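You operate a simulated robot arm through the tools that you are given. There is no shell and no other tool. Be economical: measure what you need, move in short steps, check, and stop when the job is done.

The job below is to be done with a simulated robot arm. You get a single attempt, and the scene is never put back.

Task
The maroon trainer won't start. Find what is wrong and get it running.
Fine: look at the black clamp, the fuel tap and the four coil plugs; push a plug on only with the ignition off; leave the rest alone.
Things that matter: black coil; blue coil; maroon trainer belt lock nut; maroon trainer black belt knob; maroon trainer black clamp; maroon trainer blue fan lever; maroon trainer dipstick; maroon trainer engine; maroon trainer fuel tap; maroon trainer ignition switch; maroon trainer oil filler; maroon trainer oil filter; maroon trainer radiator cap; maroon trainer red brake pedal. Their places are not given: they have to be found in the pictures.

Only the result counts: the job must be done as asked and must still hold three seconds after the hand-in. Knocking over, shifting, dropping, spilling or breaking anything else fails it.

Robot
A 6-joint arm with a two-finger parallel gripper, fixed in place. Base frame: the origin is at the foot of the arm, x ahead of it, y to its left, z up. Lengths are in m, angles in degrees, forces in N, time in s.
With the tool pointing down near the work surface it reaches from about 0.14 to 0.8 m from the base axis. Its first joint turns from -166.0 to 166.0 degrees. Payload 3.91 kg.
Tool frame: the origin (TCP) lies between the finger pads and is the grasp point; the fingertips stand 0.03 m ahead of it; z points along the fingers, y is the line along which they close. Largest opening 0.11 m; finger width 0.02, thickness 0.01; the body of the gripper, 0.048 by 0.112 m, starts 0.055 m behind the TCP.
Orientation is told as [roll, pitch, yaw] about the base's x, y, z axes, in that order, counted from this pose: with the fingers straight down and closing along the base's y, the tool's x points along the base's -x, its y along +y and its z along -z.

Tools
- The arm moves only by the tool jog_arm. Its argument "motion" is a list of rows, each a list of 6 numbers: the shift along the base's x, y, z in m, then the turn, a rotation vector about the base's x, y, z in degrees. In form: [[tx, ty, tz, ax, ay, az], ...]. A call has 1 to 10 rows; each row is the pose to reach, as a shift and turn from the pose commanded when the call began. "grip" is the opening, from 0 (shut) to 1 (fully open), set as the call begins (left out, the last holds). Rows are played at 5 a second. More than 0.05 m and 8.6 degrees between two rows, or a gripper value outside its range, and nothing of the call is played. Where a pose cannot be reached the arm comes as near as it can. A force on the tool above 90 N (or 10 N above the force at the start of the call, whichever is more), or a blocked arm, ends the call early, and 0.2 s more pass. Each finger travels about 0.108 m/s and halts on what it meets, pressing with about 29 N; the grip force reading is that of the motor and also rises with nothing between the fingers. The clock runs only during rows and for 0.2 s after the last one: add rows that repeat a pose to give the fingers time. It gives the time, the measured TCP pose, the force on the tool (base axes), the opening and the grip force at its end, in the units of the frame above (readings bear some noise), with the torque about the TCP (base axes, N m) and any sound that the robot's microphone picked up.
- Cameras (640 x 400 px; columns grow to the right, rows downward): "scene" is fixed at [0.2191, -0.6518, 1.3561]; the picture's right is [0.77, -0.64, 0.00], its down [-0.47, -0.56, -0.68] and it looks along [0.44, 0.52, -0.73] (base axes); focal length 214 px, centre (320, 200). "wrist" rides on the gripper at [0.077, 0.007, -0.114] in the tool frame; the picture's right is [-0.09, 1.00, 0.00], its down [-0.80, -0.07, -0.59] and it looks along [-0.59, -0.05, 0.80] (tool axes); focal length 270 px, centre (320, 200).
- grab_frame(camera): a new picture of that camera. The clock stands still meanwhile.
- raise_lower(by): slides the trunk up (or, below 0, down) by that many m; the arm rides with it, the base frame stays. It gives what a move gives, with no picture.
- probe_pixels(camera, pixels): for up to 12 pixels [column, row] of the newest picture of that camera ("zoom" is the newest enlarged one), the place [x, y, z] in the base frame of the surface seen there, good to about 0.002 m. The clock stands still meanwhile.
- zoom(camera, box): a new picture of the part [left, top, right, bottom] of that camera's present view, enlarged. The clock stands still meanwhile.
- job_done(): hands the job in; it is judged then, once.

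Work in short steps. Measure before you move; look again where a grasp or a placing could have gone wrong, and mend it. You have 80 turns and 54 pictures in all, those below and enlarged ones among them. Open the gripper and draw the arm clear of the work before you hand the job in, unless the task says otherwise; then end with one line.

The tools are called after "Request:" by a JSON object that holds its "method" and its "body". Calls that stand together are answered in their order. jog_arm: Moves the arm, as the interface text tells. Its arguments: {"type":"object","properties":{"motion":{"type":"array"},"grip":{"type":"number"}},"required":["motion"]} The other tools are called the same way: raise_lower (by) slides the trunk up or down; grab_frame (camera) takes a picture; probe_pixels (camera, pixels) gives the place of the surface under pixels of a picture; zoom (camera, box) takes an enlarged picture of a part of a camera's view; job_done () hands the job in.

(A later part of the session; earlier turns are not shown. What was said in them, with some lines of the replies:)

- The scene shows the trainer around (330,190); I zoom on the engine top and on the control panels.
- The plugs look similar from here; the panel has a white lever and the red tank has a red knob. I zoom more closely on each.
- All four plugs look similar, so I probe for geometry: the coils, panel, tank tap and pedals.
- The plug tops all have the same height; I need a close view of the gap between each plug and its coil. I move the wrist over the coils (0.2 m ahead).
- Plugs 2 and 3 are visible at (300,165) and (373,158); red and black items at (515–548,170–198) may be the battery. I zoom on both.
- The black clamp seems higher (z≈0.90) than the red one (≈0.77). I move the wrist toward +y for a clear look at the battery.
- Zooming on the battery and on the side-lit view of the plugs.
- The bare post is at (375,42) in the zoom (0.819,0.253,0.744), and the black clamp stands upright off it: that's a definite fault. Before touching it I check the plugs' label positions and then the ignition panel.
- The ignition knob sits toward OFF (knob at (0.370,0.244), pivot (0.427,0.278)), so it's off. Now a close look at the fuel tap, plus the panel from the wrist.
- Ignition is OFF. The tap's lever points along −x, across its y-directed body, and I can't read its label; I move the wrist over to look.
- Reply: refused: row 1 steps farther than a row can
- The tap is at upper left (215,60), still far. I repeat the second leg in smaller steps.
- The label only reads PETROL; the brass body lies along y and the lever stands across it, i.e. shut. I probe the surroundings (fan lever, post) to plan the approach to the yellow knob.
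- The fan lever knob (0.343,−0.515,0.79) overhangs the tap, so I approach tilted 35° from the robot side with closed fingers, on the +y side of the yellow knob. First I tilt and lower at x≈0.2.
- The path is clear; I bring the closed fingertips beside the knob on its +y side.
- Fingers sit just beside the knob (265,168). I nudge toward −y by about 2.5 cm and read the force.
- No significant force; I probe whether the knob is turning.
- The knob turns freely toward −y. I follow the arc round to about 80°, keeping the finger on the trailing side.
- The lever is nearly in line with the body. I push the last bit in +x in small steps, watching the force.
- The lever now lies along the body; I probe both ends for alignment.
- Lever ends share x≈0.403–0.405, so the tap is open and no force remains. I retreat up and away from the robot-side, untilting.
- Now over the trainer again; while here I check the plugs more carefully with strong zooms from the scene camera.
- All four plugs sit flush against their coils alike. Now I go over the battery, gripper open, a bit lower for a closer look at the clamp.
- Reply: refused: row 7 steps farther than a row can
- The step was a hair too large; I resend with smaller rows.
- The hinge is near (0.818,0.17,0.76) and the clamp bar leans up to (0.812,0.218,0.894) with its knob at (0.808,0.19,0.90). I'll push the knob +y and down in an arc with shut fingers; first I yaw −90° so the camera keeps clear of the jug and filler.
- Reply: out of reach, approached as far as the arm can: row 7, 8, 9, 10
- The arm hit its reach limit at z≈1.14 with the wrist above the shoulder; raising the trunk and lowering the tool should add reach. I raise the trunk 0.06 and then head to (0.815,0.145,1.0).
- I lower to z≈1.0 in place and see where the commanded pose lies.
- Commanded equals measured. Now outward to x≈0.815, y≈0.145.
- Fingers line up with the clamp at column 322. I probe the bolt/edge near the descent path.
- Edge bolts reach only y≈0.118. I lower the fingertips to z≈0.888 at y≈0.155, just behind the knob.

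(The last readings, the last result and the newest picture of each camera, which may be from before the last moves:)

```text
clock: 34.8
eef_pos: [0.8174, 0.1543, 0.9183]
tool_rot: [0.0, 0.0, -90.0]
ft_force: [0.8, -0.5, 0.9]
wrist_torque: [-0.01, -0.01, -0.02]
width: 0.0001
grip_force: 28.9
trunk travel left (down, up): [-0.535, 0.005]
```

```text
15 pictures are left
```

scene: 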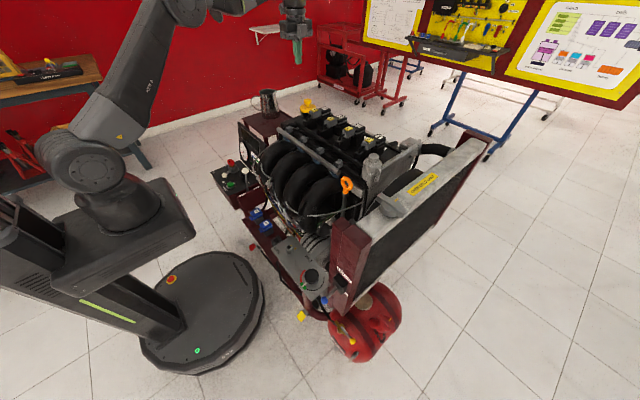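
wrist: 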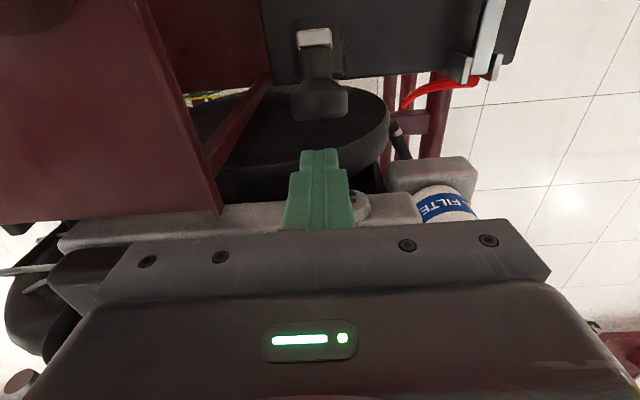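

The knob (320,100) lies just ahead of the fingertips. I push +y about 7 cm in small rows.

Request:
{"method": "jog_arm", "body": {"motion": [[0, 0.012, 0, 0, 0, 0], [0, 0.024, 0, 0, 0, 0], [0, 0.034, -0.001, 0, 0, 0], [0, 0.044, -0.002, 0, 0, 0], [0, 0.054, -0.002, 0, 0, 0], [0, 0.064, -0.003, 0, 0, 0], [0, 0.073, -0.004, 0, 0, 0]]}}

Request:
{"method": "grab_frame", "body": {"camera": "wrist"}}

```text
clock: 36.4
eef_pos: [0.818, 0.2276, 0.9148]
tool_rot: [0.1, 0.0, -89.9]
ft_force: [0.5, -0.6, 0.0]
wrist_torque: [0.01, -0.02, -0.01]
width: 0.0
grip_force: 28.8
trunk travel left (down, up): [-0.535, 0.005]
```

```text
14 pictures are left
```

wrist: 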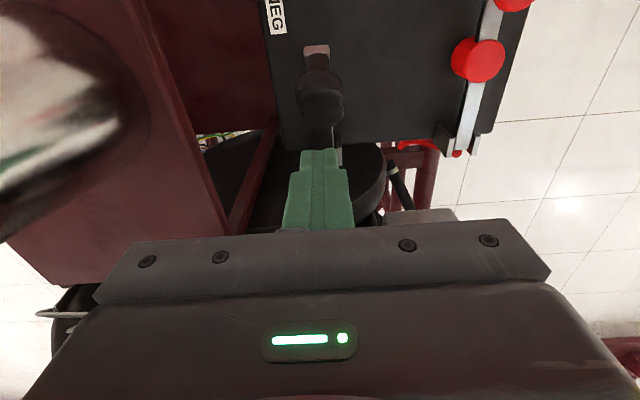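

The clamp is swinging down ahead of the fingers, no load. I continue along the arc to about 15°.

Request:
{"method": "jog_arm", "body": {"motion": [[0, 0.012, -0.005, 0, 0, 0], [0, 0.024, -0.012, 0, 0, 0], [0, 0.034, -0.02, 0, 0, 0], [0, 0.044, -0.03, 0, 0, 0], [0, 0.053, -0.04, 0, 0, 0], [0, 0.06, -0.05, 0, 0, 0]]}}

Request:
{"method": "grab_frame", "body": {"camera": "wrist"}}

```text
clock: 37.8
eef_pos: [0.7983, 0.2799, 0.865]
tool_rot: [0.1, 0.0, -90.1]
ft_force: [0.5, 0.5, -0.3]
wrist_torque: [-0.01, 0.03, -0.03]
width: 0.0001
grip_force: 29.2
out of reach, approached as far as the arm can: row 1, 2, 3, 4, 5, 6
trunk travel left (down, up): [-0.535, 0.005]
```

```text
13 pictures are left
```

wrist: 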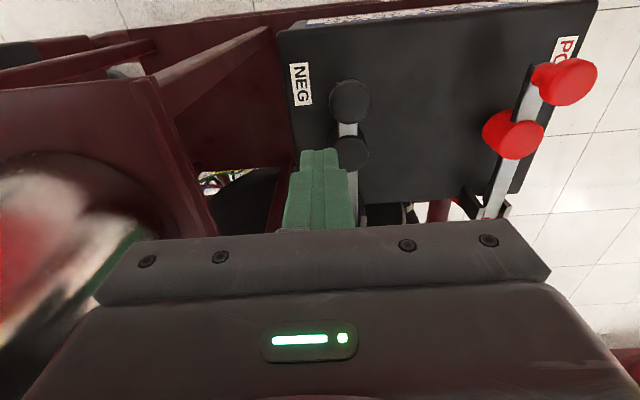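

Reach limit pulled x in to 0.798, beside the knob now at (350,102). I probe the clamp's present position and the jug's distance.

Request:
{"method": "probe_pixels", "body": {"camera": "wrist", "pixels": [[350, 102], [350, 152], [348, 130], [567, 82], [513, 135], [535, 95], [130, 245], [60, 200], [360, 212], [345, 85]]}}

```text
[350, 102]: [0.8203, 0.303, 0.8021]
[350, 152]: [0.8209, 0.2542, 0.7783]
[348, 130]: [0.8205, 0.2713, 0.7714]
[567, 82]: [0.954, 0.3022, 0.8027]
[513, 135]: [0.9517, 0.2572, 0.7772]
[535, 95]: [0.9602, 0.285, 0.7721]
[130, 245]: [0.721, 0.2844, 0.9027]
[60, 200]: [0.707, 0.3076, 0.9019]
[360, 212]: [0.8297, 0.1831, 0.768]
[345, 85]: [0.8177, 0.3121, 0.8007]
```

The black clamp now matches the red one (knob z 0.802 vs 0.803, cup 0.778 vs 0.777): it's down on its post. I retreat −y first (jug is 2 cm from the gripper body), then up.

Request:
{"method": "jog_arm", "body": {"motion": [[0.005, -0.03, 0.01, 0, 0, 0], [0.01, -0.06, 0.03, 0, 0, 0], [0.01, -0.09, 0.05, 0, 0, 0], [0.01, -0.12, 0.06, 0, 0, 0], [0.01, -0.135, 0.08, 0, 0, 0], [0.005, -0.135, 0.12, 0, 0, 0], [0, -0.135, 0.16, 0, 0, 0], [-0.02, -0.135, 0.2, 0, 0, 0], [-0.05, -0.135, 0.235, 0, 0, 0], [-0.08, -0.14, 0.27, 0, 0, 0]]}}

Request:
{"method": "zoom", "body": {"camera": "scene", "box": [204, 140, 284, 190]}}

```text
clock: 40.0
eef_pos: [0.7156, 0.1395, 1.1362]
tool_rot: [0.2, 0.1, -89.9]
ft_force: [-0.5, -0.4, 0.1]
wrist_torque: [0.01, -0.04, 0.0]
width: 0.0
grip_force: 29.0
trunk travel left (down, up): [-0.535, 0.005]
```

```text
8.00 times, centred on (244, 165) of scene
```

zoom: 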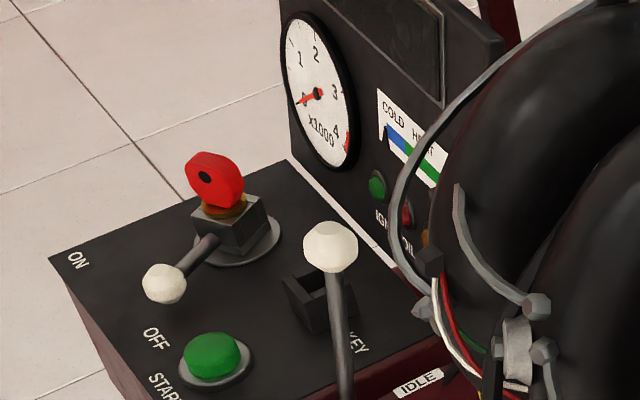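

Both faults are mended; the ignition is still OFF (rpm 0). To get it running I'll turn the ignition to ON; first I probe the panel surroundings and move above it.

Request:
{"method": "probe_pixels", "body": {"camera": "zoom", "pixels": [[165, 270], [215, 158], [240, 190], [285, 40], [320, 95], [345, 160], [400, 10], [270, 180], [378, 183], [325, 225]]}}

Request:
{"method": "jog_arm", "body": {"motion": [[-0.045, 0.01, 0, 0, 0, 0], [-0.09, 0.02, 0, 0, 0, 0], [-0.135, 0.03, 0, 0, 0, 0], [-0.18, 0.04, 0, 0, 0, 0], [-0.225, 0.05, 0, 0, 0, 0], [-0.27, 0.06, 0, 0, 0, 0], [-0.315, 0.07, 0, 0, 0, 0], [-0.345, 0.075, 0, 0, 0, 0], [-0.345, 0.075, 0, 0, 0, 0]]}}

```text
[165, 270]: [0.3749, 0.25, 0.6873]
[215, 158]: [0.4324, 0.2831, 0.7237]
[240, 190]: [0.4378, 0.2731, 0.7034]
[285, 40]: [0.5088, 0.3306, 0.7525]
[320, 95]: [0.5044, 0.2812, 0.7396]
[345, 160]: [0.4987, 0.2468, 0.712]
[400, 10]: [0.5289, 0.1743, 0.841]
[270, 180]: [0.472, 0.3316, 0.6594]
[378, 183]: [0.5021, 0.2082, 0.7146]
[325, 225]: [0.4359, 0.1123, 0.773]
```

```text
clock: 42.0
eef_pos: [0.3721, 0.2139, 1.136]
tool_rot: [-0.1, 0.1, -90.0]
ft_force: [0.9, -0.5, 0.8]
wrist_torque: [0.0, 0.03, -0.02]
width: 0.0
grip_force: 29.5
trunk travel left (down, up): [-0.535, 0.005]
```

Gauge board is at x≥0.47, clear of the descent. I lower to just above the panel and look.

Request:
{"method": "jog_arm", "body": {"motion": [[0, 0, -0.049, 0, 0, 0], [0, 0, -0.098, 0, 0, 0], [0, 0, -0.147, 0, 0, 0], [0, 0, -0.196, 0, 0, 0], [0, 0, -0.245, 0, 0, 0], [-0.002, 0, -0.294, 0, 0, 0], [-0.004, 0, -0.34, 0, 0, 0], [-0.006, 0, -0.38, 0, 0, 0], [-0.006, 0, -0.38, 0, 0, 0]]}}

Request:
{"method": "grab_frame", "body": {"camera": "wrist"}}

```text
clock: 44.0
eef_pos: [0.3667, 0.2155, 0.7548]
tool_rot: [0.0, 0.0, -90.0]
ft_force: [-0.1, 0.0, 0.1]
wrist_torque: [0.0, 0.01, 0.0]
width: 0.0001
grip_force: 28.9
trunk travel left (down, up): [-0.535, 0.005]
```

```text
11 pictures are left
```

wrist: 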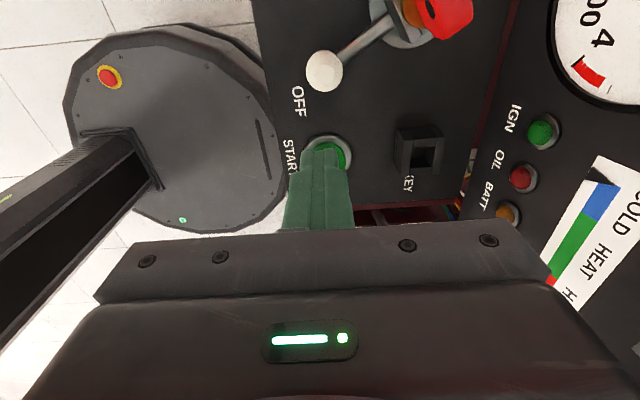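

Fingers are between the START button and the white lever knob (325,72). I shift slightly +y, lower beside the knob and push it toward ON, following the arc.

Request:
{"method": "jog_arm", "body": {"motion": [[0.001, 0.003, -0.02, 0, 0, 0], [0.001, 0.003, -0.04, 0, 0, 0], [0.001, 0.003, -0.05, 0, 0, 0], [0.001, 0.003, -0.05, 0, 0, 0]]}}

Request:
{"method": "jog_arm", "body": {"motion": [[-0.001, 0.008, 0, 0, 0, 0], [-0.003, 0.018, 0, 0, 0, 0], [-0.004, 0.028, 0, 0, 0, 0], [-0.005, 0.038, 0, 0, 0, 0], [-0.006, 0.048, 0, 0, 0, 0], [-0.007, 0.058, 0, 0, 0, 0], [-0.007, 0.065, 0, 0, 0, 0], [-0.008, 0.07, 0, 0, 0, 0], [-0.008, 0.07, 0, 0, 0, 0]]}}

Request:
{"method": "grab_frame", "body": {"camera": "wrist"}}

```text
clock: 45.0
eef_pos: [0.3681, 0.2187, 0.7061]
tool_rot: [0.1, 0.0, -90.0]
ft_force: [-0.4, 0.6, -0.4]
wrist_torque: [-0.02, 0.01, -0.03]
width: 0.0
grip_force: 29.0
trunk travel left (down, up): [-0.535, 0.005]
```

```text
clock: 47.0
eef_pos: [0.3598, 0.2882, 0.7057]
tool_rot: [0.0, 0.1, -90.1]
ft_force: [-0.3, 0.1, 0.0]
wrist_torque: [-0.02, 0.0, 0.02]
width: 0.0
grip_force: 29.2
trunk travel left (down, up): [-0.535, 0.005]
```

```text
10 pictures are left
```

wrist: 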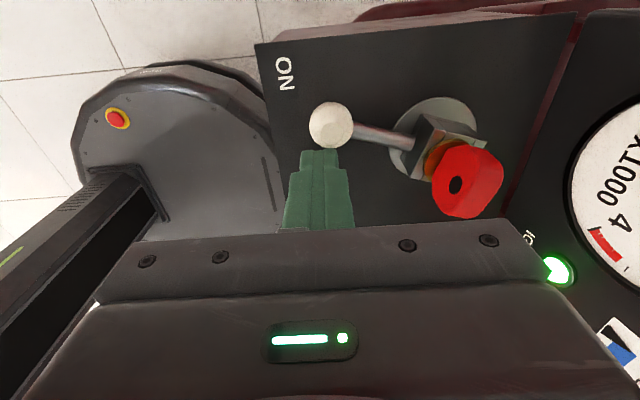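

The IGN lamp (558,270) is lit. I check the lever angle.

Request:
{"method": "probe_pixels", "body": {"camera": "wrist", "pixels": [[330, 124], [375, 133], [395, 137]]}}

Request:
{"method": "jog_arm", "body": {"motion": [[0, 0.004, 0, 0, 0, 0], [0.001, 0.008, 0, 0, 0, 0], [0.001, 0.008, 0, 0, 0, 0]]}}

Request:
{"method": "grab_frame", "body": {"camera": "wrist"}}

```text
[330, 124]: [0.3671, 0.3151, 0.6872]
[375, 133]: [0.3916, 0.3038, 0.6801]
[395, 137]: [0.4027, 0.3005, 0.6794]
```

```text
clock: 47.8
eef_pos: [0.3602, 0.2961, 0.7053]
tool_rot: [0.0, -0.1, -90.0]
ft_force: [0.5, 0.0, -0.4]
wrist_torque: [0.0, 0.0, 0.01]
width: 0.0002
grip_force: 28.6
trunk travel left (down, up): [-0.535, 0.005]
```

```text
9 pictures are left
```

wrist: 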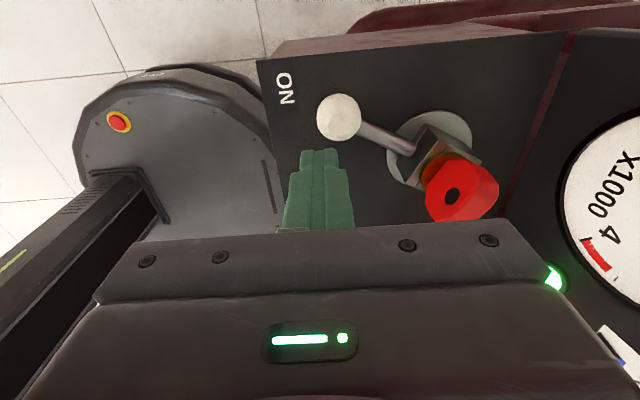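

The lever has snapped over to ON with the IGN lamp lit, but no sound. I lift off, move above the START button and look at the tachometer.

Request:
{"method": "jog_arm", "body": {"motion": [[0, -0.008, 0.02, 0, 0, 0], [0, -0.01, 0.05, 0, 0, 0], [0.002, -0.05, 0.06, 0, 0, 0], [0.005, -0.09, 0.06, 0, 0, 0], [0.008, -0.121, 0.05, 0, 0, 0], [0.008, -0.121, 0.03, 0, 0, 0], [0.008, -0.121, 0.03, 0, 0, 0]]}}

Request:
{"method": "grab_frame", "body": {"camera": "wrist"}}

Request:
{"method": "zoom", "body": {"camera": "scene", "box": [204, 140, 284, 190]}}

```text
clock: 49.4
eef_pos: [0.3684, 0.1737, 0.7353]
tool_rot: [0.0, 0.0, -90.0]
ft_force: [0.0, -0.9, 0.7]
wrist_torque: [0.0, -0.01, 0.0]
width: 0.0
grip_force: 28.8
trunk travel left (down, up): [-0.535, 0.005]
```

```text
8 pictures are left
```

wrist: 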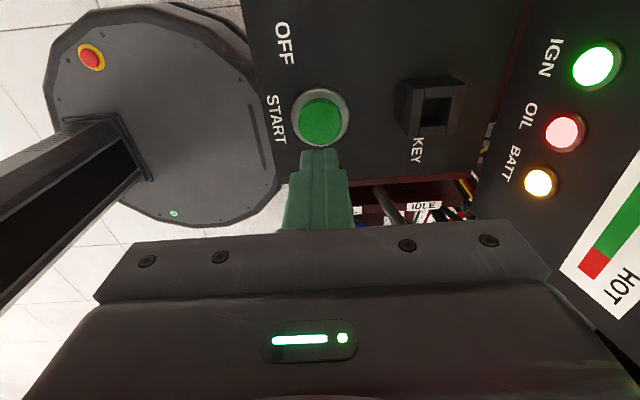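

```text
8.00 times, centred on (244, 165) of scene
```

zoom: 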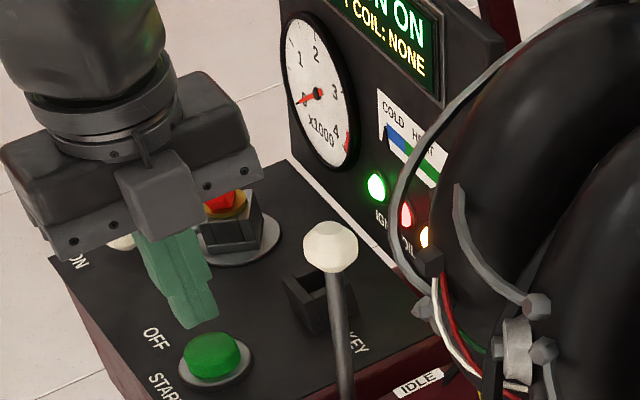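

The panel powers up: "IGN ON … COIL: NONE", with warning lamps lit as before cranking. I probe the START button's exact place.

Request:
{"method": "probe_pixels", "body": {"camera": "wrist", "pixels": [[322, 122], [322, 140], [322, 102], [303, 122], [341, 122]]}}

```text
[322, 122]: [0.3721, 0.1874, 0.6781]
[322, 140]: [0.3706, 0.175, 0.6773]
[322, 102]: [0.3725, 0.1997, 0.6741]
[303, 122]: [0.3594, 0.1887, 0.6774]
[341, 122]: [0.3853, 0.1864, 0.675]
```

Button centre (0.372,0.187), top z 0.678. I align, press about 5 mm, hold a second and release.

Request:
{"method": "jog_arm", "body": {"motion": [[0.004, 0.013, 0, 0, 0, 0], [0.004, 0.013, -0.012, 0, 0, 0], [0.004, 0.013, -0.022, 0, 0, 0], [0.004, 0.013, -0.027, 0, 0, 0], [0.004, 0.013, -0.03, 0, 0, 0], [0.004, 0.013, -0.033, 0, 0, 0], [0.004, 0.013, -0.033, 0, 0, 0], [0.004, 0.013, -0.033, 0, 0, 0], [0.004, 0.013, -0.033, 0, 0, 0], [0.004, 0.013, -0.033, 0, 0, 0]]}}

Request:
{"method": "zoom", "body": {"camera": "scene", "box": [220, 130, 300, 180]}}

```text
clock: 51.6
eef_pos: [0.3725, 0.189, 0.7021]
tool_rot: [0.0, -0.1, -90.0]
ft_force: [0.6, -0.8, 4.5]
wrist_torque: [-0.01, 0.01, 0.0]
width: 0.0
grip_force: 29.0
trunk travel left (down, up): [-0.535, 0.005]
heard: click
```

```text
8.00 times, centred on (260, 155) of scene
```

zoom: 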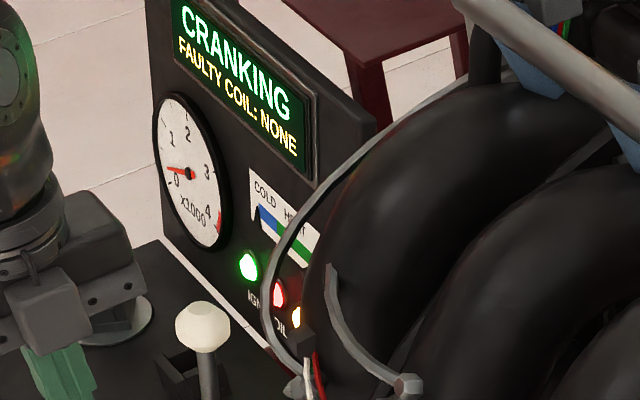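

It is CRANKING with no faulty coil. I keep holding the button a while longer and listen.

Request:
{"method": "jog_arm", "body": {"motion": [[0, 0, 0, 0, 0, 0], [0, 0, 0, 0, 0, 0], [0, 0, 0, 0, 0, 0], [0, 0, 0, 0, 0, 0], [0, 0, 0, 0, 0, 0]]}}

Request:
{"method": "zoom", "body": {"camera": "scene", "box": [220, 130, 300, 180]}}

```text
clock: 52.8
eef_pos: [0.3723, 0.1885, 0.703]
tool_rot: [-0.1, 0.0, -90.1]
ft_force: [0.6, 0.0, 3.3]
wrist_torque: [-0.02, -0.02, 0.0]
width: 0.0002
grip_force: 29.7
trunk travel left (down, up): [-0.535, 0.005]
```

```text
8.00 times, centred on (260, 155) of scene
```

zoom: 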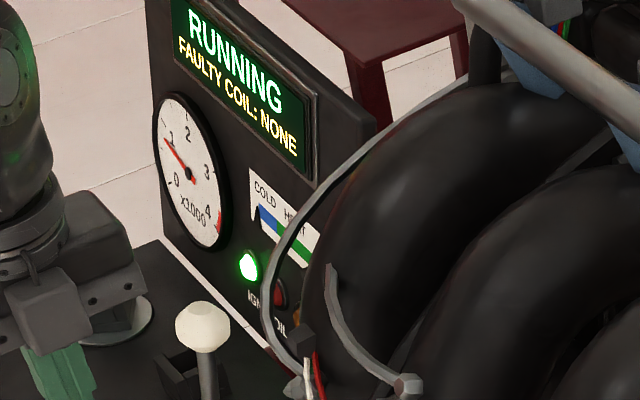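

The display reads RUNNING at about 900 rpm, warning lamps out. I release, rise clear and open the gripper.

Request:
{"method": "jog_arm", "body": {"motion": [[0, 0, 0.02, 0, 0, 0], [0, 0, 0.06, 0, 0, 0], [0, 0, 0.1, 0, 0, 0], [0, 0, 0.145, 0, 0, 0], [0, 0, 0.19, 0, 0, 0], [0, 0, 0.235, 0, 0, 0], [0, 0, 0.28, 0, 0, 0], [0, 0, 0.325, 0, 0, 0], [0, 0, 0.37, 0, 0, 0], [0, 0, 0.41, 0, 0, 0]]}}

Request:
{"method": "jog_arm", "body": {"grip": 1, "motion": [[0, 0, 0.02, 0, 0, 0], [0, 0, 0.04, 0, 0, 0], [0, 0, 0.04, 0, 0, 0], [0, 0, 0.04, 0, 0, 0], [0, 0, 0.04, 0, 0, 0], [0, 0, 0.04, 0, 0, 0], [0, 0, 0.04, 0, 0, 0], [0, 0, 0.04, 0, 0, 0]]}}

Request:
{"method": "zoom", "body": {"camera": "scene", "box": [200, 120, 328, 200]}}

Request:
{"method": "grab_frame", "body": {"camera": "scene"}}

```text
clock: 55.0
eef_pos: [0.373, 0.1868, 1.1137]
tool_rot: [0.0, 0.0, -90.0]
ft_force: [-0.3, 0.1, 0.9]
wrist_torque: [0.0, 0.03, 0.0]
width: 0.0
grip_force: 29.3
trunk travel left (down, up): [-0.535, 0.005]
```

```text
clock: 56.8
eef_pos: [0.3739, 0.1875, 1.1525]
tool_rot: [-0.1, 0.0, -90.0]
ft_force: [-0.2, 0.4, 0.0]
wrist_torque: [-0.04, -0.01, 0.01]
width: 0.1101
grip_force: 0.1
trunk travel left (down, up): [-0.535, 0.005]
```

```text
5.00 times, centred on (264, 160) of scene
```

zoom: 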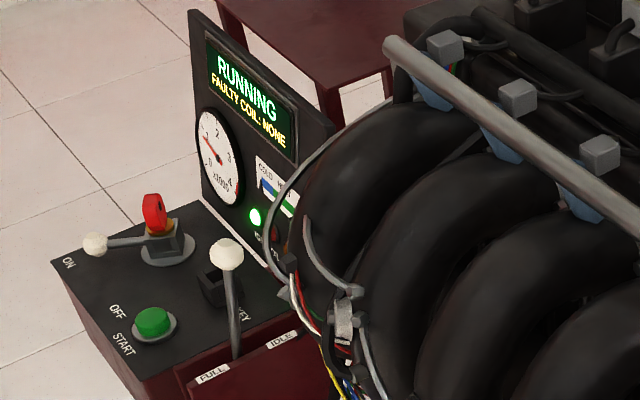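

```text
3 pictures are left
```

scene: 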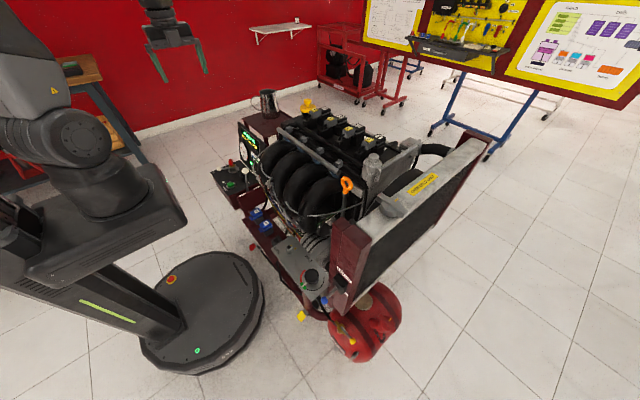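

The display still reads RUNNING after four seconds, the gripper is open, the arm is clear and the jug is upright; I hand the job in.

Request:
{"method": "job_done", "body": {}}

```text
The job is handed in.
```

The maroon trainer is running at about 900 rpm. The black battery clamp was off its post, and the fuel tap lever sat across the pipe (taken as shut). I closed the clamp, opened the tap, turned the ignition on and pressed START; the four coil plugs were already seated.
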